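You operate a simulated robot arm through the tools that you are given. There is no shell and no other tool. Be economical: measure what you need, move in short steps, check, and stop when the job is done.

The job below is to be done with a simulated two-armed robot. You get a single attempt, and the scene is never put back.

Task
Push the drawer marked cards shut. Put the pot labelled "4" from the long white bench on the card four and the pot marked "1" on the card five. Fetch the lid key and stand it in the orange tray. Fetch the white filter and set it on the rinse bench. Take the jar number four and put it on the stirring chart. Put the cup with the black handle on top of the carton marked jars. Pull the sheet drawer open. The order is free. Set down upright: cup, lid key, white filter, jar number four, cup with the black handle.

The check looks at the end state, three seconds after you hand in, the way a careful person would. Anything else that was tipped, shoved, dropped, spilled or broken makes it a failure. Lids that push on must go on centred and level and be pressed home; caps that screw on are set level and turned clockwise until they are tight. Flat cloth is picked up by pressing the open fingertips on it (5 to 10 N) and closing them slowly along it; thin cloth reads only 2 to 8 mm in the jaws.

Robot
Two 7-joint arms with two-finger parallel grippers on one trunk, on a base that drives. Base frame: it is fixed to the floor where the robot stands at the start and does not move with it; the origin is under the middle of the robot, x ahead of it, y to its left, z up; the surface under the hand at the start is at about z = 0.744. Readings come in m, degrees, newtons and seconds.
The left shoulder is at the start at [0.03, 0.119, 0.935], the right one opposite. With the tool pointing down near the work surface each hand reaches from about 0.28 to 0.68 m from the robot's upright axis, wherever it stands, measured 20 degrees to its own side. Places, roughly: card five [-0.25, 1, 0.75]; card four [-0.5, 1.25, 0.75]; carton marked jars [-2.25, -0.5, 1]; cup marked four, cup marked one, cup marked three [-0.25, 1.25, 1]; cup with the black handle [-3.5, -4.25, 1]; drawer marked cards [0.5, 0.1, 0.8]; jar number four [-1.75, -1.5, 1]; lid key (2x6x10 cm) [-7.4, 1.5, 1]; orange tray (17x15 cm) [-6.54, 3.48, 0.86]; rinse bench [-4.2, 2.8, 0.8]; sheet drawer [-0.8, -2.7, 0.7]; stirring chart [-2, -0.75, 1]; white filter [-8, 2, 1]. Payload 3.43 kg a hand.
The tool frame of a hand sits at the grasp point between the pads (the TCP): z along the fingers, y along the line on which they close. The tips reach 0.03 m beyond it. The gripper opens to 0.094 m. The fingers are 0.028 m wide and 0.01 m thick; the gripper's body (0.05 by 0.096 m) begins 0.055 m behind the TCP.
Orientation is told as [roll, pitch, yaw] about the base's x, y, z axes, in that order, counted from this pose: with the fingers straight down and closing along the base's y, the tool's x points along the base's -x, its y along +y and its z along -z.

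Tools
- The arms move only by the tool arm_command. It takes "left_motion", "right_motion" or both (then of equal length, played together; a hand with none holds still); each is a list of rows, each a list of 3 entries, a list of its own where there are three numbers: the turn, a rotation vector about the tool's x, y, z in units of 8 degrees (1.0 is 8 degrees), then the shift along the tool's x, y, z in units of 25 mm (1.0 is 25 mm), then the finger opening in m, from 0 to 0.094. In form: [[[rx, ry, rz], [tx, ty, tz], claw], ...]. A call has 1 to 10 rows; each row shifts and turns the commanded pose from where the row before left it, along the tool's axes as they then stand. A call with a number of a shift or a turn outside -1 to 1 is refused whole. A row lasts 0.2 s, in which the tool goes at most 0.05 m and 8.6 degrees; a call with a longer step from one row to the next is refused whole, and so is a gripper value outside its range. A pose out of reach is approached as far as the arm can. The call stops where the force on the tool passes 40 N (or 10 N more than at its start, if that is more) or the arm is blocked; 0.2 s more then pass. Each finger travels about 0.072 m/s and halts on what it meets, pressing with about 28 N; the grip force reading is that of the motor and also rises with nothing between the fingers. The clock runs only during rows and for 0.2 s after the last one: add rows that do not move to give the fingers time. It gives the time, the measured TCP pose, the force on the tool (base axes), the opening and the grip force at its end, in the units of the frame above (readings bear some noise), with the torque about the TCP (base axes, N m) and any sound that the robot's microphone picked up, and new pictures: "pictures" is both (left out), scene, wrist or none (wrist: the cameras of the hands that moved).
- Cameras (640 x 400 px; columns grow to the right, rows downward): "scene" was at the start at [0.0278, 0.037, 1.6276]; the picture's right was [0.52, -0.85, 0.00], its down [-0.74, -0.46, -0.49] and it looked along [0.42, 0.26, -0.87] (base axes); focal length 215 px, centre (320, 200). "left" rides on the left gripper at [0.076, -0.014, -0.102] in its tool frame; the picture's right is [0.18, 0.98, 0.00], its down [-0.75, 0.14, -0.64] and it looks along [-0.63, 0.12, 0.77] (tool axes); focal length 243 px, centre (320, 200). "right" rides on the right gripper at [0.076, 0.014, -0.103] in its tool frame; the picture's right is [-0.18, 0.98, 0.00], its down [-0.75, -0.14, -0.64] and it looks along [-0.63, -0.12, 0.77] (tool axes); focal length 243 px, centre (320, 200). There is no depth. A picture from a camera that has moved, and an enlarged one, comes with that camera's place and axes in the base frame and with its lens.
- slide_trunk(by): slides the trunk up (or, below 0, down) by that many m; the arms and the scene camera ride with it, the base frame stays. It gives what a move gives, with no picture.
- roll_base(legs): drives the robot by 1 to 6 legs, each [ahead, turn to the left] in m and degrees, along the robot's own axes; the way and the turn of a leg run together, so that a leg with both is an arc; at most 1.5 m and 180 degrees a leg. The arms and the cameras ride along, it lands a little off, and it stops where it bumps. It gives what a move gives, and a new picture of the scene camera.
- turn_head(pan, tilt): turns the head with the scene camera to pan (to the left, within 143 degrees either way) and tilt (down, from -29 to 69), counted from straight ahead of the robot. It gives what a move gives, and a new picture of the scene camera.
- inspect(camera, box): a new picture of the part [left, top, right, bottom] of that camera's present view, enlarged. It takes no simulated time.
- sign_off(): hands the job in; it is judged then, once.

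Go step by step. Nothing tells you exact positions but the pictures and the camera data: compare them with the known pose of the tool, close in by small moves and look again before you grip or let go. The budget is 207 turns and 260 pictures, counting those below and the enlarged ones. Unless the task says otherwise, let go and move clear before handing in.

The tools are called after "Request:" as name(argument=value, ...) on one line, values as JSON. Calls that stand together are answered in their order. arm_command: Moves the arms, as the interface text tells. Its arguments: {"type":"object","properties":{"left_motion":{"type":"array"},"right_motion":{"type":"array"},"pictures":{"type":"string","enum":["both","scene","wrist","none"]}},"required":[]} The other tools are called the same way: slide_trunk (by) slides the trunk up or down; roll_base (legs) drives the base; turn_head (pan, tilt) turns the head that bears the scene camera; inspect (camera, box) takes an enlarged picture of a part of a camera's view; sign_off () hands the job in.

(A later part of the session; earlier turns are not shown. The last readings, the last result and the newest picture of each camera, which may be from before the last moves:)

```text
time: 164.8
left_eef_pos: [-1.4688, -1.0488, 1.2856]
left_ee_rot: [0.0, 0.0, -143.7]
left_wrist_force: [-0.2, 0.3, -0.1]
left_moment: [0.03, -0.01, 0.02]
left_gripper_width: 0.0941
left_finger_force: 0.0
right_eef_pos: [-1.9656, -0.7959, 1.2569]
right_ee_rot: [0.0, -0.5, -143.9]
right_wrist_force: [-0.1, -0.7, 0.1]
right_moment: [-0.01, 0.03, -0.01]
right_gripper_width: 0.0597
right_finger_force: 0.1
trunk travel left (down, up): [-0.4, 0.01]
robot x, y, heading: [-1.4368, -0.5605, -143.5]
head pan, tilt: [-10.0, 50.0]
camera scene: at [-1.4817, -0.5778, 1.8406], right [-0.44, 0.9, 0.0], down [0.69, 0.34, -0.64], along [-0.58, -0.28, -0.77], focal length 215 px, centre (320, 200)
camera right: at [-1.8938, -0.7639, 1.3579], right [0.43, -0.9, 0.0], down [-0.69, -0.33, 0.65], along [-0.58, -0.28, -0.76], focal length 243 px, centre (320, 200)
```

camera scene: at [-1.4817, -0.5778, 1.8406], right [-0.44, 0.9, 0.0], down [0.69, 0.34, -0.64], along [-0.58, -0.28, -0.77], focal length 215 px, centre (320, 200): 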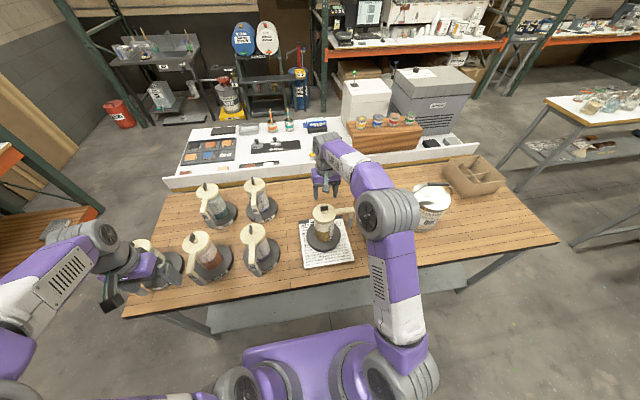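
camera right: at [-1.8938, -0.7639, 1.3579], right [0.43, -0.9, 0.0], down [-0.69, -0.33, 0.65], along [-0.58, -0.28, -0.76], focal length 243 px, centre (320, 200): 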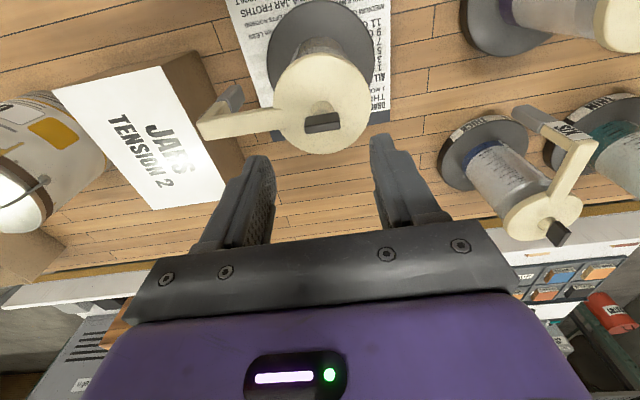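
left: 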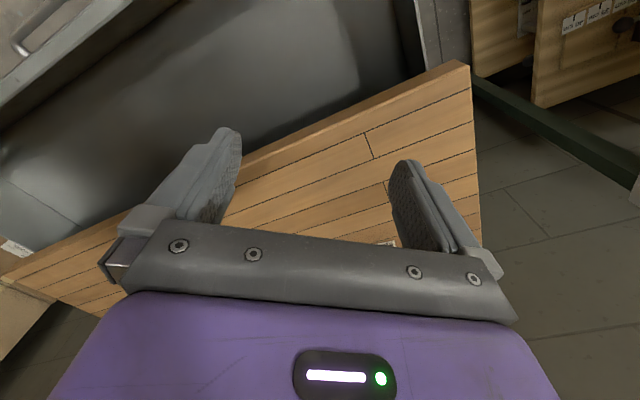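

Jar 4 stands on the chart. Next the sheet drawer in the left rack: I retract the hand and drive back to the corridor, facing the rack.

Request:
arm_command(right_motion=[[[0, 0, 0], [1, 0, 0], 0.06], [[0, 0, 0], [1, 0, 0], 0.06], [[0, 0, 0], [1, 0, 0], 0.06], [[0, 0, 0], [1, 0, 0], 0.06], [[0, 0, 0], [1, 0, 0], 0.06], [[0, 0, 0], [1, 0, 0], 0.06]], pictures="none")

Request:
roll_base(legs=[[-0.1, 0], [0, 90.5], [1.16, 0], [0, -90], [0.85, 0], [0, 90]])

```text
time: 166.2
left_eef_pos: [-1.4667, -1.0489, 1.2861]
left_ee_rot: [-0.1, 0.1, -143.6]
left_wrist_force: [0.5, 0.2, -0.1]
left_moment: [0.0, 0.0, -0.01]
left_gripper_width: 0.094
left_finger_force: 0.1
right_eef_pos: [-1.8437, -0.7068, 1.2551]
right_ee_rot: [0.1, -0.5, -143.9]
right_wrist_force: [0.9, 0.1, 0.1]
right_moment: [-0.01, 0.04, -0.01]
right_gripper_width: 0.0601
right_finger_force: 0.1
trunk travel left (down, up): [-0.4, 0.01]
robot x, y, heading: [-1.4337, -0.5669, -143.5]
head pan, tilt: [-10.0, 50.0]
```

```text
time: 188.5
left_eef_pos: [-0.8675, -1.9683, 1.2869]
left_ee_rot: [0.0, 0.0, -54.9]
left_wrist_force: [0.4, 0.3, 0.3]
left_moment: [0.01, 0.0, -0.02]
left_gripper_width: 0.0942
left_finger_force: 0.1
right_eef_pos: [-1.2134, -2.3383, 1.255]
right_ee_rot: [0.1, -0.4, -55.1]
right_wrist_force: [0.4, 0.0, 0.2]
right_moment: [0.0, 0.01, 0.01]
right_gripper_width: 0.0599
right_finger_force: 0.1
trunk travel left (down, up): [-0.4, 0.01]
robot x, y, heading: [-1.3526, -1.9296, -54.8]
head pan, tilt: [-10.0, 50.0]
camera scene: at [-1.3334, -1.9722, 1.8405], right [-0.91, -0.42, 0.0], down [-0.33, 0.69, -0.64], along [0.27, -0.58, -0.77], focal length 215 px, centre (320, 200)
```

scene: 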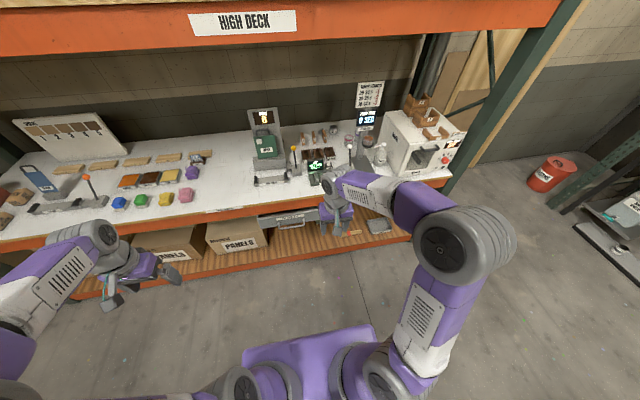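

Request:
turn_head(pan=5, tilt=40)

Request:
inspect(camera="scene", box=[240, 200, 440, 325])

```text
time: 189.3
left_eef_pos: [-0.866, -1.9675, 1.2877]
left_ee_rot: [0.0, 0.0, -54.9]
left_wrist_force: [0.4, 0.3, -0.1]
left_moment: [0.0, -0.02, 0.01]
left_gripper_width: 0.0943
left_finger_force: 0.1
right_eef_pos: [-1.2141, -2.3383, 1.2546]
right_ee_rot: [0.1, -0.4, -55.1]
right_wrist_force: [0.5, 1.1, 0.1]
right_moment: [0.0, -0.04, -0.01]
right_gripper_width: 0.0599
right_finger_force: 0.1
trunk travel left (down, up): [-0.4, 0.01]
robot x, y, heading: [-1.3499, -1.9282, -55.1]
head pan, tilt: [5.0, 40.0]
camera scene: at [-1.3114, -1.9676, 1.8547], right [-0.77, -0.64, 0.0], down [-0.41, 0.49, -0.77], along [0.49, -0.59, -0.64], focal length 215 px, centre (320, 200)
```

scene: 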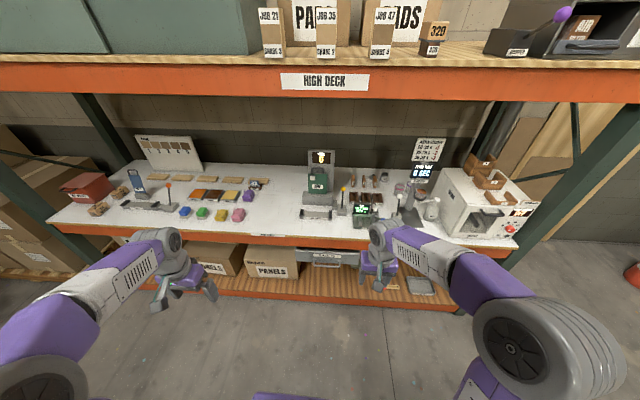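

```text
3.20 times, centred on (340, 262) of scene
camera zoom: at [-1.3114, -1.9676, 1.8547], right [-0.77, -0.64, 0.0], down [-0.41, 0.49, -0.77], along [0.49, -0.59, -0.64], focal length 688 px, centre (256, 0)
```

zoom: 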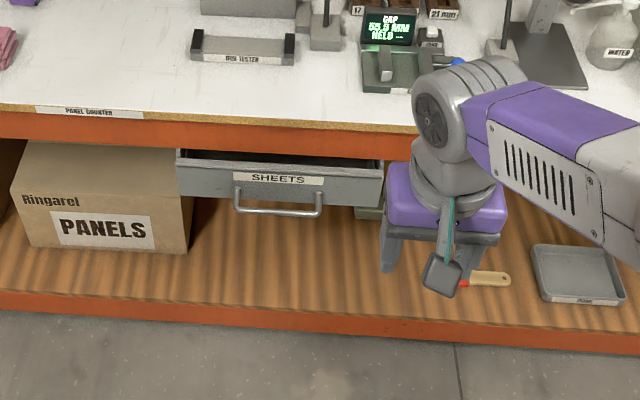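

Request:
inspect(camera="right", box=[0, 0, 640, 400])

```text
1.00 times, centred on (320, 200) of right (not enlarged: the box is as wide or as high as the picture)
camera zoom: at [-1.2463, -2.2687, 1.3567], right [0.91, 0.41, 0.0], down [0.31, -0.7, 0.65], along [0.27, -0.59, -0.76], focal length 243 px, centre (320, 200)
```

zoom: 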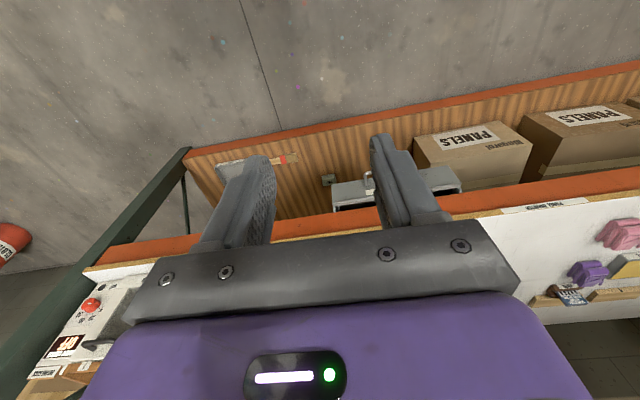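

The SHEETS drawer sits under the shelf beam with a horizontal bar handle. I lower the trunk for working height and a second viewing angle.

Request:
slide_trunk(by=-0.35)

Request:
turn_head(pan=5, tilt=30)

Request:
inspect(camera="scene", box=[240, 180, 440, 305])

```text
time: 192.7
left_eef_pos: [-0.8661, -1.9684, 0.9365]
left_ee_rot: [0.0, 0.0, -54.9]
left_wrist_force: [-0.1, 0.1, 0.2]
left_moment: [0.02, 0.02, 0.02]
left_gripper_width: 0.094
left_finger_force: 0.1
right_eef_pos: [-1.2135, -2.3381, 0.9058]
right_ee_rot: [0.1, -0.4, -55.1]
right_wrist_force: [0.4, -0.1, 0.1]
right_moment: [-0.01, -0.02, -0.02]
right_gripper_width: 0.0601
right_finger_force: 0.0
trunk travel left (down, up): [-0.05, 0.36]
robot x, y, heading: [-1.3516, -1.9275, -55.0]
head pan, tilt: [5.0, 40.0]
```

```text
time: 193.4
left_eef_pos: [-0.8661, -1.9681, 0.9365]
left_ee_rot: [0.1, -0.1, -54.9]
left_wrist_force: [0.3, -0.9, 0.4]
left_moment: [-0.01, 0.0, 0.02]
left_gripper_width: 0.094
left_finger_force: 0.0
right_eef_pos: [-1.2156, -2.3377, 0.9059]
right_ee_rot: [0.2, -0.4, -55.1]
right_wrist_force: [0.8, 0.0, 0.0]
right_moment: [0.0, 0.01, -0.03]
right_gripper_width: 0.0601
right_finger_force: 0.1
trunk travel left (down, up): [-0.05, 0.36]
robot x, y, heading: [-1.3429, -1.9283, -54.8]
head pan, tilt: [5.0, 30.0]
camera scene: at [-1.3078, -1.9717, 1.52], right [-0.76, -0.64, 0.0], down [-0.32, 0.38, -0.87], along [0.56, -0.66, -0.5], focal length 215 px, centre (320, 200)
```

scene: 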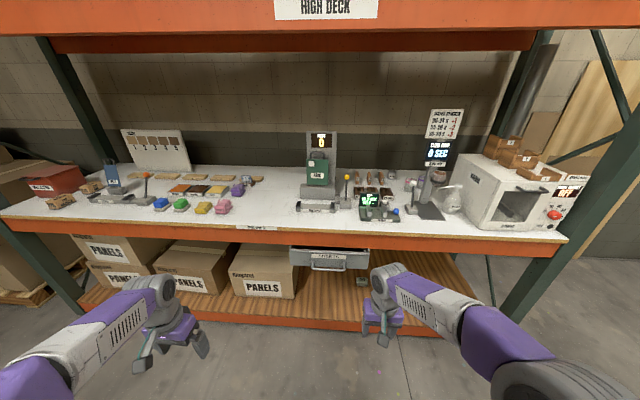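

```text
3.20 times, centred on (340, 242) of scene
camera zoom: at [-1.3078, -1.9717, 1.52], right [-0.76, -0.64, 0.0], down [-0.32, 0.38, -0.87], along [0.56, -0.66, -0.5], focal length 688 px, centre (256, 64)
```

zoom: 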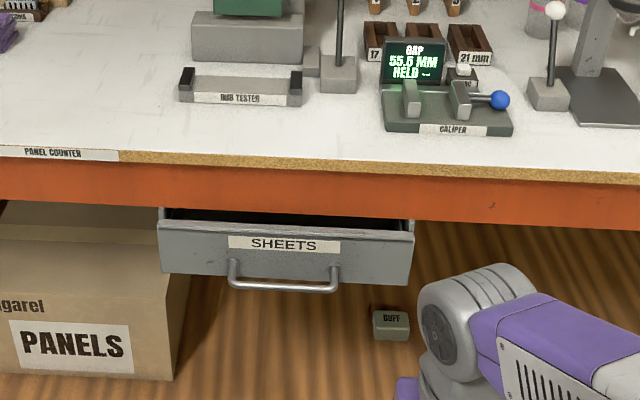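

Two views put the bar at about [-0.849,-2.587,0.667]. I move the right hand forward and rotate it so the fingers point ahead and close vertically.

Request:
arm_command(right_motion=[[[0, 0, 0], [-1, 0, 0], 0.06], [[0, 0, 0], [-1, 0, 0], 0.06], [[0, 0, 0], [-1, 0, 0], 0.06], [[0, 0, 0], [-1, 0, 0], 0.06], [[0, 0, 0], [-1, 0, 0], 0.06], [[-0.577, -0.577, 0.577], [0, 0, 0], 0.06], [[-0.577, -0.577, 0.577], [0, 0, 0], 0.06], [[-0.577, -0.577, 0.577], [0, 0, 0], 0.06], [[-0.577, -0.577, 0.577], [0, 0, 0], 0.06], [[-0.577, -0.577, 0.577], [0, 0, 0], 0.06]], pictures="none")

Request:
arm_command(right_motion=[[[-0.577, -0.577, 0.577], [0, 0, 0], 0.06], [[-0.577, -0.577, 0.577], [0, 0, 0], 0.06], [[-0.577, -0.577, 0.577], [0, 0, 0], 0.06], [[-0.577, -0.577, 0.577], [0, 0, 0], 0.06], [[-0.577, -0.577, 0.577], [0, 0, 0], 0.06], [[-0.577, -0.577, 0.577], [0, 0, 0], 0.06], [[-0.577, -0.577, 0.577], [0, 0, 0], 0.06], [[-0.577, -0.577, 0.577], [0, 0, 0], 0.06], [[-0.577, -0.577, 0.577], [0, 0, 0], 0.06], [[-0.577, -0.577, 0.577], [0, 0, 0], 0.06]], pictures="both")

```text
time: 195.6
left_eef_pos: [-0.8673, -1.9687, 0.937]
left_ee_rot: [0.0, 0.0, -55.0]
left_wrist_force: [0.0, -0.1, 0.7]
left_moment: [-0.01, 0.04, 0.01]
left_gripper_width: 0.0937
left_finger_force: 0.0
right_eef_pos: [-1.1439, -2.4405, 0.9055]
right_ee_rot: [28.5, -17.5, -83.4]
right_wrist_force: [-0.2, 0.4, 0.4]
right_moment: [-0.01, -0.03, 0.0]
right_gripper_width: 0.0599
right_finger_force: 0.1
trunk travel left (down, up): [-0.05, 0.36]
robot x, y, heading: [-1.3517, -1.927, -55.1]
head pan, tilt: [5.0, 30.0]
```

```text
time: 197.8
left_eef_pos: [-0.8672, -1.9688, 0.9352]
left_ee_rot: [0.0, 0.0, -54.9]
left_wrist_force: [-0.2, 0.6, 0.5]
left_moment: [-0.01, 0.01, -0.02]
left_gripper_width: 0.0939
left_finger_force: 0.0
right_eef_pos: [-1.1424, -2.4407, 0.9064]
right_ee_rot: [90.5, 0.2, -145.2]
right_wrist_force: [0.8, 1.3, -0.4]
right_moment: [0.0, 0.0, -0.03]
right_gripper_width: 0.0601
right_finger_force: 0.0
trunk travel left (down, up): [-0.05, 0.36]
robot x, y, heading: [-1.3511, -1.9314, -54.8]
head pan, tilt: [5.0, 30.0]
camera scene: at [-1.3076, -1.9718, 1.52], right [-0.76, -0.64, 0.0], down [-0.32, 0.38, -0.87], along [0.56, -0.66, -0.5], focal length 215 px, centre (320, 200)
camera right: at [-1.1383, -2.3144, 0.9192], right [-0.16, -0.1, 0.98], down [-0.98, 0.1, -0.15], along [-0.08, -0.99, -0.11], focal length 243 px, centre (320, 200)
```

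scene: 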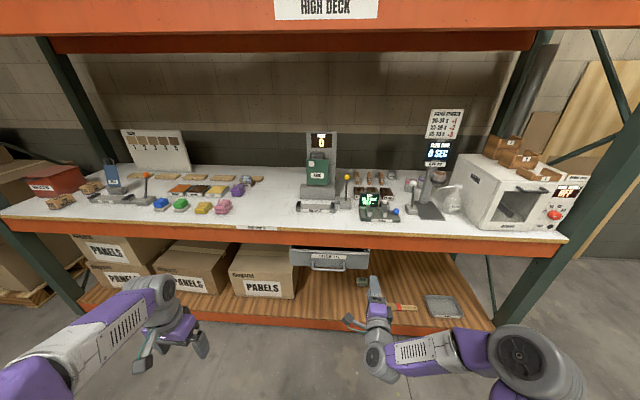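
right: 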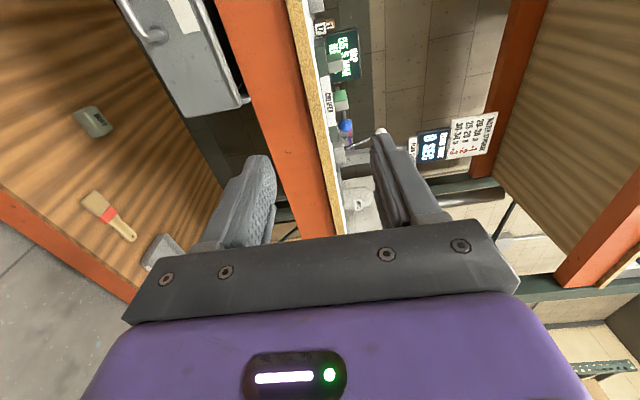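

The hand is oriented well. Move down and left in line with the handle.

Request:
arm_command(right_motion=[[[0, 0, 0], [0.62, -0.95, 0], 0.07], [[0, 0, 0], [0.62, -0.95, 0], 0.07], [[0, 0, 0], [0.62, -0.95, 0], 0.07], [[0, 0, 0], [0.62, -0.95, 0], 0.07], [[0, 0, 0], [0.62, -0.95, 0], 0.07], [[0, 0, 0], [0.62, -0.95, 0], 0.07], [[0, 0, 0], [0.62, -0.95, 0], 0.07], [[0, 0, 0], [0.62, -0.95, 0], 0.07], [[0, 0, 0], [0.62, -0.95, 0], 0.07], [[0, 0, 0], [0.62, -0.95, 0], 0.07]], pictures="both")

```text
time: 200.0
left_eef_pos: [-0.8665, -1.9691, 0.9364]
left_ee_rot: [-0.1, 0.0, -54.9]
left_wrist_force: [-0.7, -0.6, -0.1]
left_moment: [0.0, -0.02, -0.02]
left_gripper_width: 0.094
left_finger_force: 0.0
right_eef_pos: [-1.0145, -2.3528, 0.6685]
right_ee_rot: [90.5, 0.2, -145.1]
right_wrist_force: [0.2, 0.2, 0.6]
right_moment: [0.0, 0.03, 0.01]
right_gripper_width: 0.0698
right_finger_force: 0.0
trunk travel left (down, up): [-0.05, 0.36]
robot x, y, heading: [-1.3508, -1.9279, -54.9]
head pan, tilt: [5.0, 30.0]
camera scene: at [-1.3076, -1.9716, 1.5201], right [-0.76, -0.64, 0.0], down [-0.32, 0.38, -0.87], along [0.56, -0.66, -0.5], focal length 215 px, centre (320, 200)
camera right: at [-1.0094, -2.227, 0.681], right [-0.16, -0.1, 0.98], down [-0.98, 0.09, -0.15], along [-0.08, -0.99, -0.11], focal length 243 px, centre (320, 200)
```

scene: 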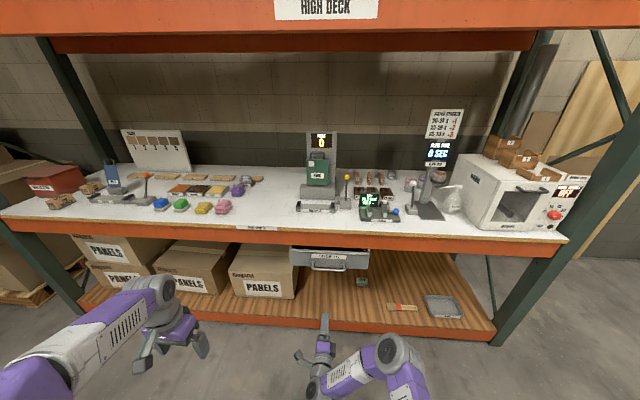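
right: 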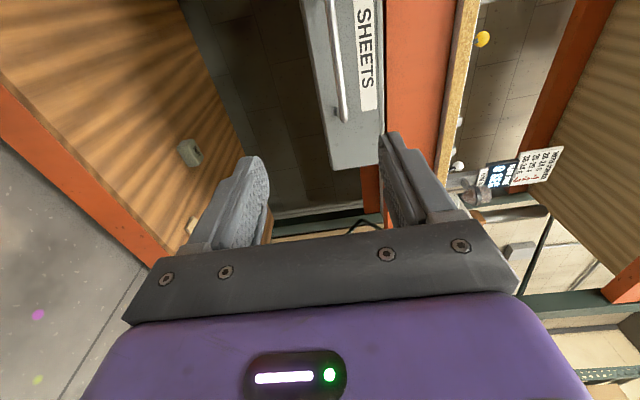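

The bar is about 2.4 cm higher than my fingers; otherwise in line. I raise, then drive 0.2 m ahead and check.

Request:
arm_command(right_motion=[[[0, 0, 0], [0, 0.9, 0], 0.08]], pictures="none")

Request:
roll_base(legs=[[0.18, 0]])

Request:
inspect(camera="right", box=[0, 0, 640, 400])

Request:
inspect(camera="scene", box=[260, 220, 420, 320])

```text
time: 200.4
left_eef_pos: [-0.8662, -1.9687, 0.9368]
left_ee_rot: [0.0, 0.0, -54.9]
left_wrist_force: [0.2, -0.2, -0.8]
left_moment: [-0.01, -0.01, 0.03]
left_gripper_width: 0.0942
left_finger_force: 0.0
right_eef_pos: [-1.0142, -2.3538, 0.691]
right_ee_rot: [90.5, 0.2, -145.2]
right_wrist_force: [0.6, -0.5, 0.2]
right_moment: [0.01, -0.02, -0.03]
right_gripper_width: 0.0799
right_finger_force: 0.0
trunk travel left (down, up): [-0.05, 0.36]
robot x, y, heading: [-1.3522, -1.9315, -54.8]
head pan, tilt: [5.0, 30.0]
```

```text
time: 201.9
left_eef_pos: [-0.7636, -2.1155, 0.9365]
left_ee_rot: [0.1, -0.1, -54.9]
left_wrist_force: [0.5, -0.4, -0.4]
left_moment: [0.03, -0.02, 0.01]
left_gripper_width: 0.0939
left_finger_force: 0.0
right_eef_pos: [-0.9121, -2.4994, 0.6901]
right_ee_rot: [90.4, 0.1, -145.2]
right_wrist_force: [0.6, 0.0, 0.5]
right_moment: [-0.01, 0.01, 0.01]
right_gripper_width: 0.08
right_finger_force: 0.3
trunk travel left (down, up): [-0.05, 0.36]
robot x, y, heading: [-1.2481, -2.076, -55.0]
head pan, tilt: [5.0, 30.0]
camera scene: at [-1.2048, -2.1181, 1.52], right [-0.76, -0.64, 0.0], down [-0.32, 0.38, -0.87], along [0.56, -0.66, -0.5], focal length 215 px, centre (320, 200)
```

scene: 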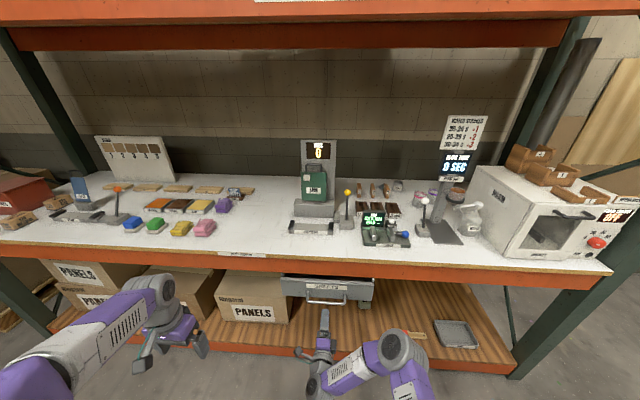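

```text
1.00 times, centred on (320, 200) of right (not enlarged: the box is as wide or as high as the picture)
camera zoom: at [-0.9071, -2.3733, 0.7036], right [-0.16, -0.1, 0.98], down [-0.98, 0.09, -0.15], along [-0.08, -0.99, -0.11], focal length 243 px, centre (320, 200)
```

zoom: 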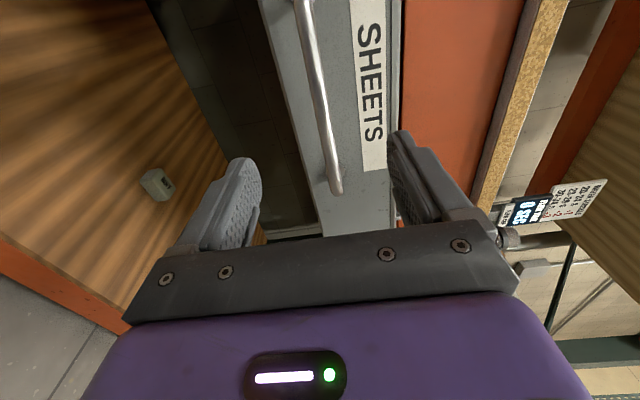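

```text
4.00 times, centred on (340, 270) of scene
camera zoom: at [-1.2048, -2.1181, 1.52], right [-0.76, -0.64, 0.0], down [-0.32, 0.38, -0.87], along [0.56, -0.66, -0.5], focal length 860 px, centre (240, -80)
```

zoom: 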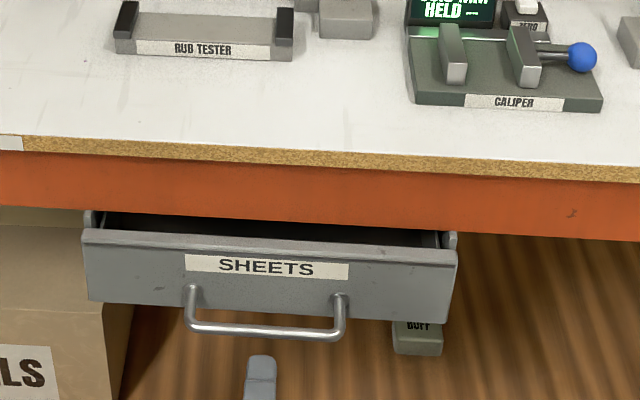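

Request:
arm_command(right_motion=[[[0, 0, 0], [0.15, 0, 0.8], 0.08], [[0, 0, 0], [0.15, 0, 0.8], 0.08], [[0, 0, 0], [0.15, 0, 0.8], 0.08], [[0, 0, 0], [0, 0, 0.8], 0.08]], pictures="wrist")

Request:
inspect(camera="scene", box=[260, 220, 420, 320])

```text
time: 202.9
left_eef_pos: [-0.7633, -2.1146, 0.9378]
left_ee_rot: [0.0, 0.1, -54.9]
left_wrist_force: [0.8, 0.5, -0.1]
left_moment: [0.0, 0.0, 0.03]
left_gripper_width: 0.0939
left_finger_force: 0.1
right_eef_pos: [-0.8572, -2.5585, 0.6923]
right_ee_rot: [90.3, 0.1, -145.1]
right_wrist_force: [-0.2, -0.3, 0.7]
right_moment: [-0.01, -0.01, 0.0]
right_gripper_width: 0.0801
right_finger_force: 0.1
trunk travel left (down, up): [-0.05, 0.36]
robot x, y, heading: [-1.2462, -2.0743, -54.8]
head pan, tilt: [5.0, 30.0]
camera right: at [-0.852, -2.4319, 0.7046], right [-0.16, -0.1, 0.98], down [-0.98, 0.09, -0.15], along [-0.08, -0.99, -0.11], focal length 243 px, centre (320, 200)
```

right: 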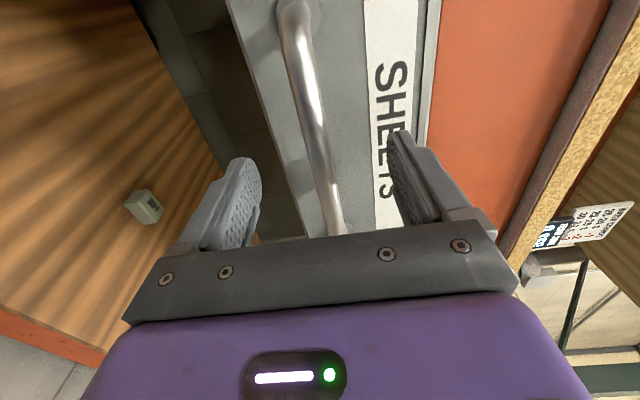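

```text
4.00 times, centred on (340, 270) of scene
camera zoom: at [-1.2052, -2.1175, 1.5201], right [-0.76, -0.64, 0.0], down [-0.32, 0.38, -0.87], along [0.56, -0.66, -0.5], focal length 860 px, centre (240, -80)
```

zoom: 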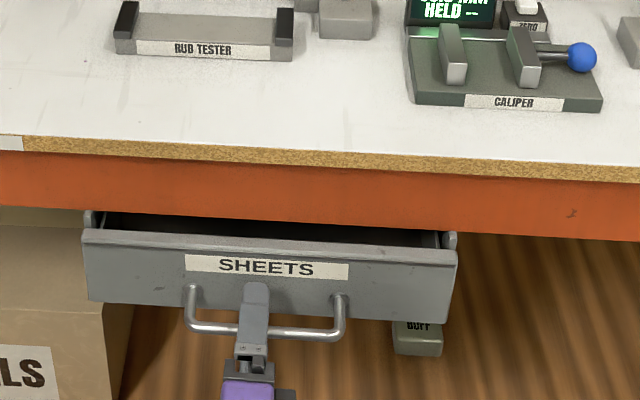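

Request:
arm_command(right_motion=[[[0, 0, 0], [0, 0, 0.4], 0.08], [[0, 0, 0], [0, 0, 0.4], 0.08], [[0, 0, 0], [0, 0, 0], 0.05], [[0, 0, 0], [0, 0, 0], 0.02], [[0, 0, 0], [0, 0, 0], 0], [[0, 0, 0], [0, 0, 0], 0], [[0, 0, 0], [0, 0, 0], 0]], pictures="wrist")

```text
time: 204.5
left_eef_pos: [-0.7642, -2.1144, 0.9375]
left_ee_rot: [0.0, 0.0, -54.9]
left_wrist_force: [0.1, -0.2, 0.0]
left_moment: [0.02, -0.01, 0.0]
left_gripper_width: 0.0941
left_finger_force: 0.1
right_eef_pos: [-0.8449, -2.5757, 0.6951]
right_ee_rot: [90.8, 0.2, -145.2]
right_wrist_force: [-0.4, 0.1, 18.3]
right_moment: [0.06, 0.29, 0.3]
right_gripper_width: 0.0162
right_finger_force: 45.1
trunk travel left (down, up): [-0.05, 0.36]
robot x, y, heading: [-1.249, -2.072, -54.7]
head pan, tilt: [5.0, 30.0]
camera right: at [-0.8407, -2.4482, 0.7073], right [-0.16, -0.1, 0.98], down [-0.98, 0.09, -0.15], along [-0.08, -0.99, -0.11], focal length 243 px, centre (320, 200)
```

right: 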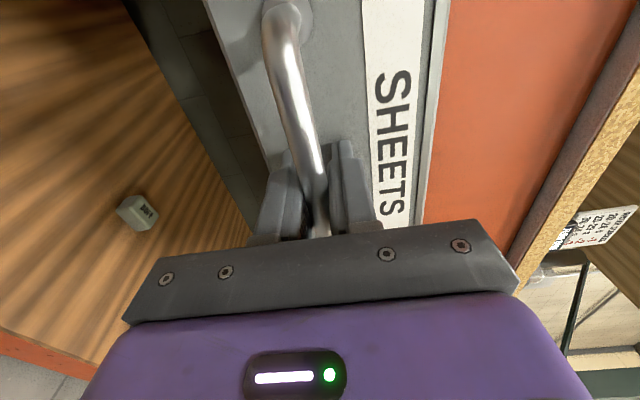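

Gripped. Relieve the vertical load slightly and drive back to pull.

Request:
arm_command(right_motion=[[[0, 0, 0], [0, 0.15, 0], 0]], pictures="none")

Request:
roll_base(legs=[[-0.22, 0]])

```text
time: 204.9
left_eef_pos: [-0.7636, -2.1147, 0.9368]
left_ee_rot: [0.0, 0.0, -54.9]
left_wrist_force: [-0.1, 0.4, -0.8]
left_moment: [-0.02, -0.04, -0.03]
left_gripper_width: 0.0941
left_finger_force: 0.1
right_eef_pos: [-0.846, -2.5737, 0.6941]
right_ee_rot: [90.3, 0.1, -145.0]
right_wrist_force: [5.4, 0.4, 7.6]
right_moment: [-0.03, 0.13, -1.04]
right_gripper_width: 0.0163
right_finger_force: 45.4
trunk travel left (down, up): [-0.05, 0.36]
robot x, y, heading: [-1.2455, -2.0767, -54.8]
head pan, tilt: [5.0, 30.0]
```

```text
time: 206.6
left_eef_pos: [-0.8911, -1.9368, 0.9365]
left_ee_rot: [0.0, 0.0, -55.0]
left_wrist_force: [0.2, 0.7, -0.6]
left_moment: [0.0, -0.01, -0.02]
left_gripper_width: 0.0939
left_finger_force: 0.0
right_eef_pos: [-0.9742, -2.3972, 0.6942]
right_ee_rot: [90.3, 0.0, -145.3]
right_wrist_force: [-10.8, -10.2, -2.5]
right_moment: [-0.14, 0.12, 0.89]
right_gripper_width: 0.0163
right_finger_force: 45.2
trunk travel left (down, up): [-0.05, 0.36]
robot x, y, heading: [-1.3731, -1.8952, -55.0]
head pan, tilt: [5.0, 30.0]
camera scene: at [-1.3324, -1.9391, 1.52], right [-0.77, -0.64, 0.0], down [-0.32, 0.38, -0.87], along [0.56, -0.66, -0.5], focal length 215 px, centre (320, 200)
```

scene: 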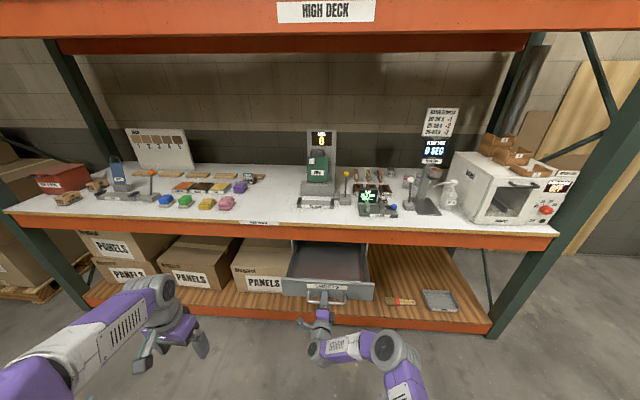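

Well open; I try a little more with the arm, then release.

Request:
arm_command(right_motion=[[[0, 0, 0], [0, 0, -0.7], 0], [[0, 0, 0], [0, 0, -0.7], 0], [[0, 0, 0], [0, 0, -0.7], 0]], pictures="none")

Request:
arm_command(right_motion=[[[0, 0, 0], [0, 0, 0], 0.05], [[0, 0, 0], [0, 0, 0], 0.08], [[0, 0, 0], [0, 0, 0], 0.08], [[0, 0, 0], [0, 0, -0.5], 0.08], [[0, 0, 0], [0, 0, -1], 0.08], [[0, 0, 0], [0, 0, -1], 0.08]], pictures="scene")

```text
time: 207.4
left_eef_pos: [-0.8909, -1.9351, 0.9372]
left_ee_rot: [0.0, 0.0, -55.0]
left_wrist_force: [-0.4, -0.2, -0.7]
left_moment: [0.02, 0.02, -0.02]
left_gripper_width: 0.094
left_finger_force: 0.1
right_eef_pos: [-1.0041, -2.3551, 0.6946]
right_ee_rot: [90.6, 0.2, -145.5]
right_wrist_force: [-11.2, -4.6, 5.9]
right_moment: [0.14, 0.16, 0.92]
right_gripper_width: 0.0163
right_finger_force: 45.0
trunk travel left (down, up): [-0.05, 0.36]
robot x, y, heading: [-1.3729, -1.8974, -55.2]
head pan, tilt: [5.0, 30.0]
```

```text
time: 208.8
left_eef_pos: [-0.8896, -1.9358, 0.9364]
left_ee_rot: [0.0, 0.0, -54.9]
left_wrist_force: [0.3, -0.7, 0.0]
left_moment: [-0.04, 0.01, -0.02]
left_gripper_width: 0.0943
left_finger_force: 0.0
right_eef_pos: [-1.0384, -2.303, 0.6948]
right_ee_rot: [90.4, 0.0, -145.4]
right_wrist_force: [-0.4, 0.3, 1.2]
right_moment: [-0.01, -0.02, 0.01]
right_gripper_width: 0.0801
right_finger_force: 0.0
trunk travel left (down, up): [-0.05, 0.36]
robot x, y, heading: [-1.3716, -1.8963, -55.0]
head pan, tilt: [5.0, 30.0]
camera scene: at [-1.3314, -1.938, 1.5201], right [-0.77, -0.64, 0.0], down [-0.32, 0.38, -0.87], along [0.56, -0.66, -0.5], focal length 215 px, centre (320, 200)
```

scene: 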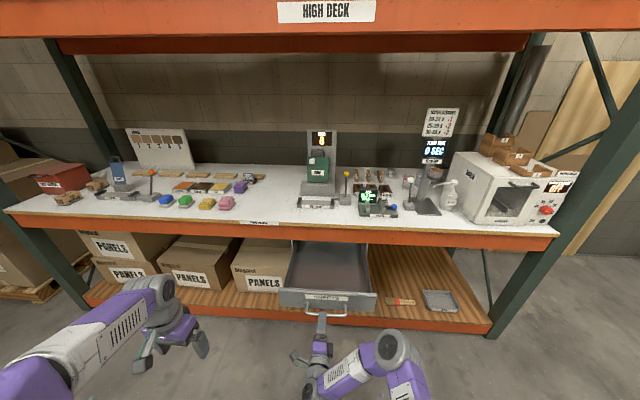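

The sheet drawer is open by about 0.33 m. I bring the hand back to pointing down, raise the trunk, and then head for the cup with the black handle.

Request:
arm_command(right_motion=[[[0, 0, 0], [0, 1, -0.4], 0.08], [[0, 0, 0], [0, 1, 0], 0.08], [[0, 0, 0], [0, 1, 0], 0.08], [[0, 0, 0], [0, 1, 0], 0.08], [[0, 0, 0], [0, 1, 0], 0.08], [[0.577, 0.577, -0.577], [0, 0, 0], 0.08], [[0.577, 0.577, -0.577], [0, 0, 0], 0.08], [[0.577, 0.577, -0.577], [0, 0, 0], 0.08], [[0.577, 0.577, -0.577], [0, 0, 0], 0.08], [[0.577, 0.577, -0.577], [0, 0, 0], 0.08]], pictures="none")

Request:
arm_command(right_motion=[[[0.577, 0.577, -0.577], [0, 0, 0], 0.08], [[0.577, 0.577, -0.577], [0, 0, 0], 0.08], [[0.577, 0.577, -0.577], [0, 0, 0], 0.08], [[0.577, 0.577, -0.577], [0, 0, 0], 0.08], [[0.577, 0.577, -0.577], [0, 0, 0], 0.08], [[0.577, 0.577, -0.577], [0, 0, 0], 0.08], [[0.577, 0.577, -0.577], [0, 0, 0], 0.08], [[0.577, 0.577, -0.577], [0, 0, 0], 0.08], [[0.577, 0.577, -0.577], [0, 0, 0], 0.08], [[0.577, 0.577, -0.577], [0, 0, 0], 0.08]], pictures="none")

Request:
arm_command(right_motion=[[[0, 0, 0], [0.5, -0.9, -0.4], 0.08], [[0, 0, 0], [0.5, -0.9, -0.4], 0.08], [[0, 0, 0], [0.5, -0.9, -0.4], 0.08], [[0, 0, 0], [0.5, -0.9, -0.4], 0.08], [[0, 0, 0], [0.5, -0.9, -0.4], 0.08], [[0, 0, 0], [0.5, -0.9, -0.4], 0.08], [[0, 0, 0], [0.5, -0.9, -0.4], 0.08]], pictures="none")

Request:
slide_trunk(by=0.25)

Request:
roll_base(legs=[[0, -88.5], [1.5, 0]])

```text
time: 211.0
left_eef_pos: [-0.8896, -1.9357, 0.9365]
left_ee_rot: [0.0, -0.1, -55.0]
left_wrist_force: [-0.6, 0.6, -0.1]
left_moment: [-0.02, -0.02, 0.02]
left_gripper_width: 0.094
left_finger_force: 0.0
right_eef_pos: [-1.0446, -2.2943, 0.8186]
right_ee_rot: [62.2, -17.2, -117.4]
right_wrist_force: [0.7, -0.2, 0.2]
right_moment: [-0.04, 0.02, 0.0]
right_gripper_width: 0.0798
right_finger_force: 0.2
trunk travel left (down, up): [-0.05, 0.36]
robot x, y, heading: [-1.374, -1.8967, -54.7]
head pan, tilt: [5.0, 30.0]
```

```text
time: 213.2
left_eef_pos: [-0.8885, -1.935, 0.9363]
left_ee_rot: [0.1, 0.1, -55.0]
left_wrist_force: [-0.3, 0.3, -0.5]
left_moment: [0.02, -0.03, -0.03]
left_gripper_width: 0.094
left_finger_force: 0.0
right_eef_pos: [-1.0456, -2.2931, 0.8184]
right_ee_rot: [-0.1, -0.3, -55.4]
right_wrist_force: [-0.5, -0.1, 0.3]
right_moment: [-0.03, 0.01, 0.0]
right_gripper_width: 0.0799
right_finger_force: 0.1
trunk travel left (down, up): [-0.05, 0.36]
robot x, y, heading: [-1.3734, -1.8978, -55.0]
head pan, tilt: [5.0, 30.0]
```

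```text
time: 214.8
left_eef_pos: [-0.8893, -1.9363, 0.9371]
left_ee_rot: [0.0, -0.1, -55.0]
left_wrist_force: [0.3, -0.6, 0.1]
left_moment: [-0.01, 0.01, 0.04]
left_gripper_width: 0.0942
left_finger_force: 0.1
right_eef_pos: [-1.2265, -2.3104, 0.8894]
right_ee_rot: [0.1, -0.4, -55.5]
right_wrist_force: [-0.1, 0.4, -0.9]
right_moment: [-0.01, 0.0, 0.04]
right_gripper_width: 0.08
right_finger_force: 0.0
trunk travel left (down, up): [-0.05, 0.36]
robot x, y, heading: [-1.375, -1.8951, -55.1]
head pan, tilt: [5.0, 30.0]
```

```text
time: 217.4
left_eef_pos: [-0.8895, -1.9363, 1.1868]
left_ee_rot: [0.1, 0.1, -54.9]
left_wrist_force: [0.6, -0.5, -0.7]
left_moment: [-0.02, 0.02, 0.01]
left_gripper_width: 0.0942
left_finger_force: 0.0
right_eef_pos: [-1.2257, -2.31, 1.1386]
right_ee_rot: [0.0, -0.4, -55.5]
right_wrist_force: [-0.3, -0.3, -0.1]
right_moment: [0.0, -0.04, 0.01]
right_gripper_width: 0.0801
right_finger_force: 0.0
trunk travel left (down, up): [-0.3, 0.11]
robot x, y, heading: [-1.3717, -1.895, -55.0]
head pan, tilt: [5.0, 30.0]
```

```text
time: 228.5
left_eef_pos: [-2.6012, -3.2657, 1.1873]
left_ee_rot: [-0.1, -0.1, -143.8]
left_wrist_force: [-0.4, 0.6, 0.1]
left_moment: [0.02, 0.01, 0.02]
left_gripper_width: 0.094
left_finger_force: 0.1
right_eef_pos: [-2.983, -2.9379, 1.1395]
right_ee_rot: [0.0, -0.4, -144.2]
right_wrist_force: [-0.9, 0.2, 0.0]
right_moment: [-0.01, 0.0, 0.01]
right_gripper_width: 0.0801
right_finger_force: 0.1
trunk travel left (down, up): [-0.3, 0.11]
robot x, y, heading: [-2.5712, -2.7814, -143.8]
head pan, tilt: [5.0, 30.0]
camera scene: at [-2.6136, -2.8206, 1.7701], right [-0.66, 0.75, 0.0], down [0.38, 0.33, -0.87], along [-0.65, -0.57, -0.5], focal length 215 px, centre (320, 200)
```

scene: 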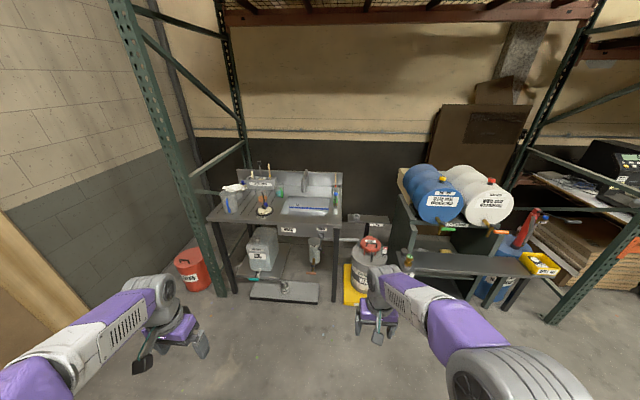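

Request:
inspect(camera="scene", box=[195, 155, 365, 260])

```text
3.76 times, centred on (280, 208) of scene
camera zoom: at [-2.6136, -2.8206, 1.7701], right [-0.66, 0.75, 0.0], down [0.38, 0.33, -0.87], along [-0.65, -0.57, -0.5], focal length 809 px, centre (471, 172)
```

zoom: 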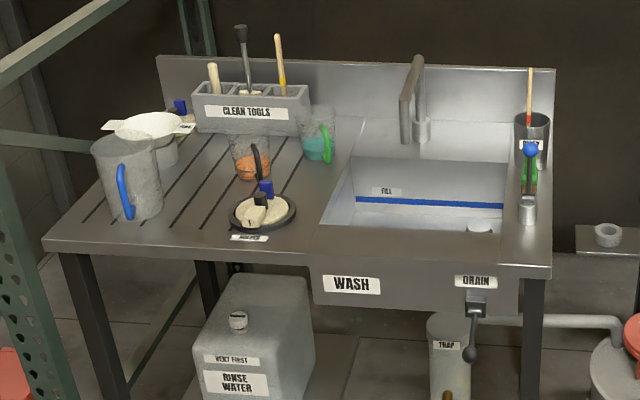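

The cup with the black handle (orange content) stands on the sink's drainboard. I raise the trunk a little, tuck the right hand and drive up to the counter.

Request:
arm_command(right_motion=[[[0, 0, 0], [0.6, -0.4, -0.5], 0.08], [[0, 0, 0], [0.6, -0.4, -0.5], 0.08], [[0, 0, 0], [0.6, -0.4, -0.5], 0.08], [[0, 0, 0], [0.6, -0.4, -0.5], 0.08]], pictures="none")

Request:
roll_base(legs=[[0, 24.5], [0.97, 0], [0, -24]])

Request:
turn_head(pan=15, tilt=50)

```text
time: 229.5
left_eef_pos: [-2.601, -3.2661, 1.1875]
left_ee_rot: [0.0, 0.1, -143.9]
left_wrist_force: [-0.4, 0.0, -0.5]
left_moment: [-0.02, -0.01, 0.03]
left_gripper_width: 0.0941
left_finger_force: 0.0
right_eef_pos: [-2.9564, -2.8689, 1.1892]
right_ee_rot: [0.0, -0.3, -144.3]
right_wrist_force: [0.9, 0.2, 0.7]
right_moment: [0.02, 0.0, -0.01]
right_gripper_width: 0.0799
right_finger_force: 0.0
trunk travel left (down, up): [-0.3, 0.11]
robot x, y, heading: [-2.569, -2.7788, -143.9]
head pan, tilt: [5.0, 30.0]
```

```text
time: 237.0
left_eef_pos: [-3.0682, -4.1011, 1.1866]
left_ee_rot: [0.0, 0.0, -143.5]
left_wrist_force: [-1.0, 0.0, 0.3]
left_moment: [-0.01, -0.01, 0.03]
left_gripper_width: 0.0941
left_finger_force: 0.1
right_eef_pos: [-3.4264, -3.7077, 1.1882]
right_ee_rot: [0.1, -0.4, -143.8]
right_wrist_force: [0.9, 1.7, 0.8]
right_moment: [-0.01, -0.02, 0.02]
right_gripper_width: 0.0799
right_finger_force: 0.1
trunk travel left (down, up): [-0.3, 0.11]
robot x, y, heading: [-3.0391, -3.6166, -143.4]
head pan, tilt: [5.0, 30.0]
camera scene: at [-3.0834, -3.6559, 1.7701], right [-0.66, 0.75, 0.0], down [0.37, 0.33, -0.87], along [-0.65, -0.58, -0.5], focal length 215 px, centre (320, 200)
```

scene: 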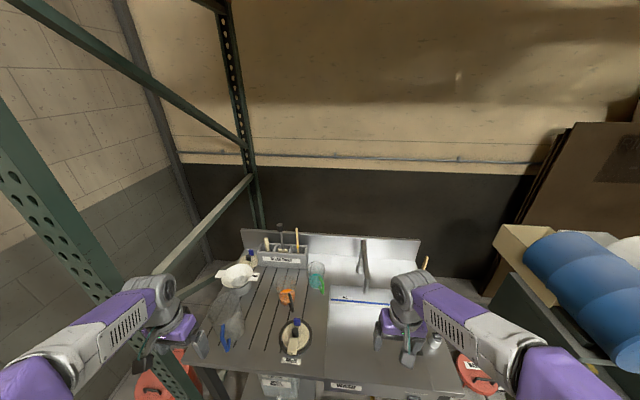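

```text
time: 237.9
left_eef_pos: [-3.0667, -4.101, 1.1868]
left_ee_rot: [0.0, 0.0, -143.4]
left_wrist_force: [-0.1, 0.4, -0.5]
left_moment: [0.02, 0.03, 0.0]
left_gripper_width: 0.0939
left_finger_force: 0.1
right_eef_pos: [-3.4264, -3.7081, 1.1884]
right_ee_rot: [0.0, -0.4, -143.8]
right_wrist_force: [-0.5, 0.0, 0.1]
right_moment: [0.02, -0.02, 0.04]
right_gripper_width: 0.0802
right_finger_force: 0.1
trunk travel left (down, up): [-0.3, 0.11]
robot x, y, heading: [-3.0392, -3.6182, -143.3]
head pan, tilt: [15.0, 50.0]
camera scene: at [-3.0634, -3.6564, 1.7406], right [-0.78, 0.62, 0.0], down [0.48, 0.6, -0.64], along [-0.4, -0.5, -0.77], focal length 215 px, centre (320, 200)
```

scene: 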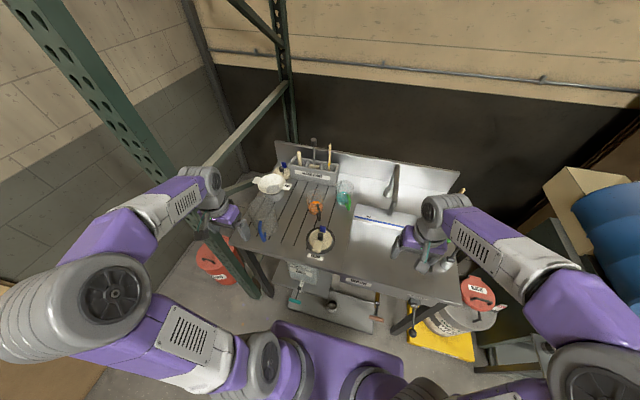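

Request:
inspect(camera="scene", box=[240, 150, 400, 260])

Request:
inspect(camera="left", box=[0, 0, 640, 400])

```text
3.64 times, centred on (320, 205) of scene
camera zoom: at [-3.0634, -3.6564, 1.7406], right [-0.78, 0.62, 0.0], down [0.48, 0.6, -0.64], along [-0.4, -0.5, -0.77], focal length 782 px, centre (320, 182)
```

zoom: 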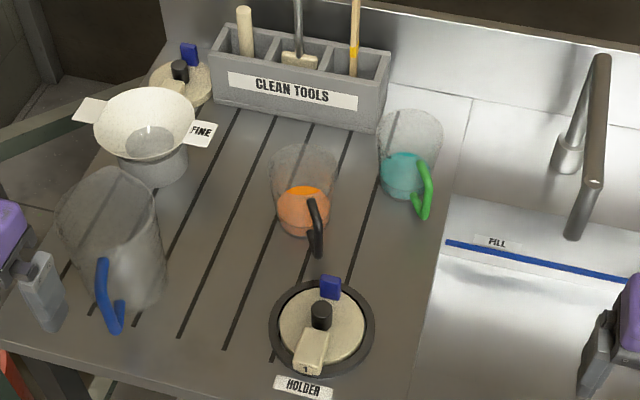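

```text
1.00 times, centred on (320, 200) of left (not enlarged: the box is as wide or as high as the picture)
camera zoom: at [-3.0144, -4.0449, 1.2887], right [0.73, -0.68, 0.0], down [-0.52, -0.56, 0.64], along [-0.44, -0.47, -0.77], focal length 243 px, centre (320, 200)
```

zoom: 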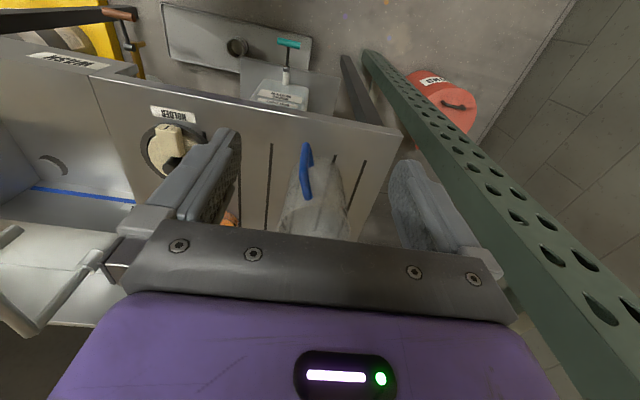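

Cup at about X 0.67, Y 0.21 from me. I drive 0.11 m closer and bring the left hand above and slightly short of it.

Request:
roll_base(legs=[[0.11, 0]])

Request:
arm_command(left_motion=[[[0, 0, 0], [-0.86, -0.64, 0], 0.094], [[0, 0, 0], [-0.86, -0.64, 0], 0.094], [[0, 0, 0], [-0.86, -0.64, 0], 0.094], [[0, 0, 0], [-0.86, -0.64, 0], 0.094], [[0, 0, 0], [-0.86, -0.64, 0], 0.094], [[0, 0, 0], [-0.86, -0.64, 0], 0.094], [[0, 0, 0], [-0.86, -0.64, 0], 0.094], [[0, 0, 0], [-0.86, -0.64, 0], 0.094], [[0, 0, 0], [-0.86, -0.64, 0], 0.094], [[0, 0, 0], [-0.86, -0.64, 0], 0.094]], pictures="both")

```text
time: 239.1
left_eef_pos: [-3.1545, -4.1662, 1.186]
left_ee_rot: [-0.1, 0.1, -143.3]
left_wrist_force: [-0.2, -0.8, -0.5]
left_moment: [0.02, -0.02, -0.03]
left_gripper_width: 0.0937
left_finger_force: 0.1
right_eef_pos: [-3.5141, -3.7725, 1.1888]
right_ee_rot: [0.1, -0.4, -143.9]
right_wrist_force: [-0.3, 0.3, -0.8]
right_moment: [0.04, 0.0, 0.0]
right_gripper_width: 0.0802
right_finger_force: 0.1
trunk travel left (down, up): [-0.3, 0.11]
robot x, y, heading: [-3.127, -3.6823, -143.4]
head pan, tilt: [15.0, 50.0]
camera scene: at [-3.1512, -3.7217, 1.7406], right [-0.78, 0.62, 0.0], down [0.48, 0.6, -0.64], along [-0.4, -0.5, -0.77], focal length 215 px, centre (320, 200)
```

scene: 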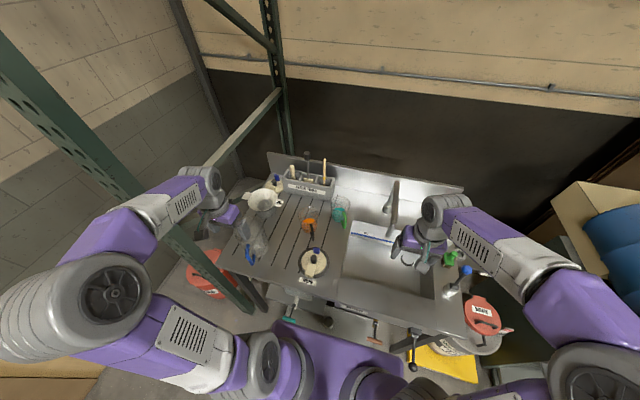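

```text
time: 241.2
left_eef_pos: [-3.4232, -4.1666, 1.1873]
left_ee_rot: [0.0, 0.0, -143.3]
left_wrist_force: [0.9, -0.1, -0.4]
left_moment: [0.01, 0.01, 0.0]
left_gripper_width: 0.0939
left_finger_force: 0.0
right_eef_pos: [-3.5146, -3.7736, 1.188]
right_ee_rot: [0.2, -0.4, -143.8]
right_wrist_force: [-0.2, 0.1, 0.7]
right_moment: [-0.03, -0.02, -0.01]
right_gripper_width: 0.0796
right_finger_force: 0.2
trunk travel left (down, up): [-0.3, 0.11]
robot x, y, heading: [-3.1306, -3.681, -143.6]
head pan, tilt: [15.0, 50.0]
camera scene: at [-3.1523, -3.7217, 1.7405], right [-0.78, 0.62, 0.0], down [0.48, 0.6, -0.64], along [-0.4, -0.5, -0.77], focal length 215 px, centre (320, 200)
camera left: at [-3.3712, -4.1104, 1.288], right [0.73, -0.68, 0.0], down [-0.52, -0.56, 0.64], along [-0.43, -0.47, -0.77], focal length 243 px, centre (320, 200)
```

scene: 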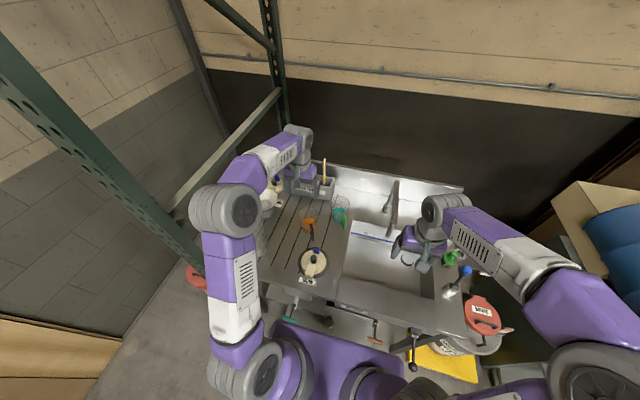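
left: 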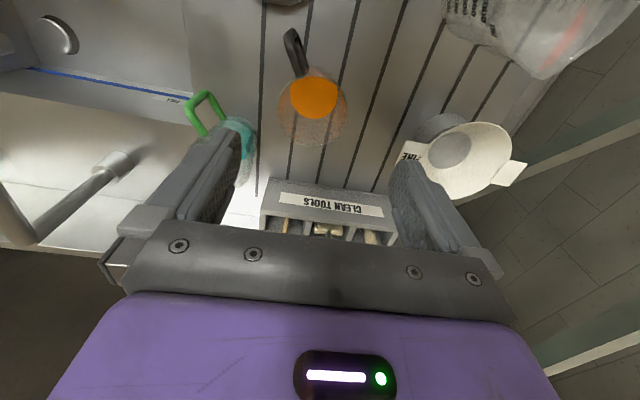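

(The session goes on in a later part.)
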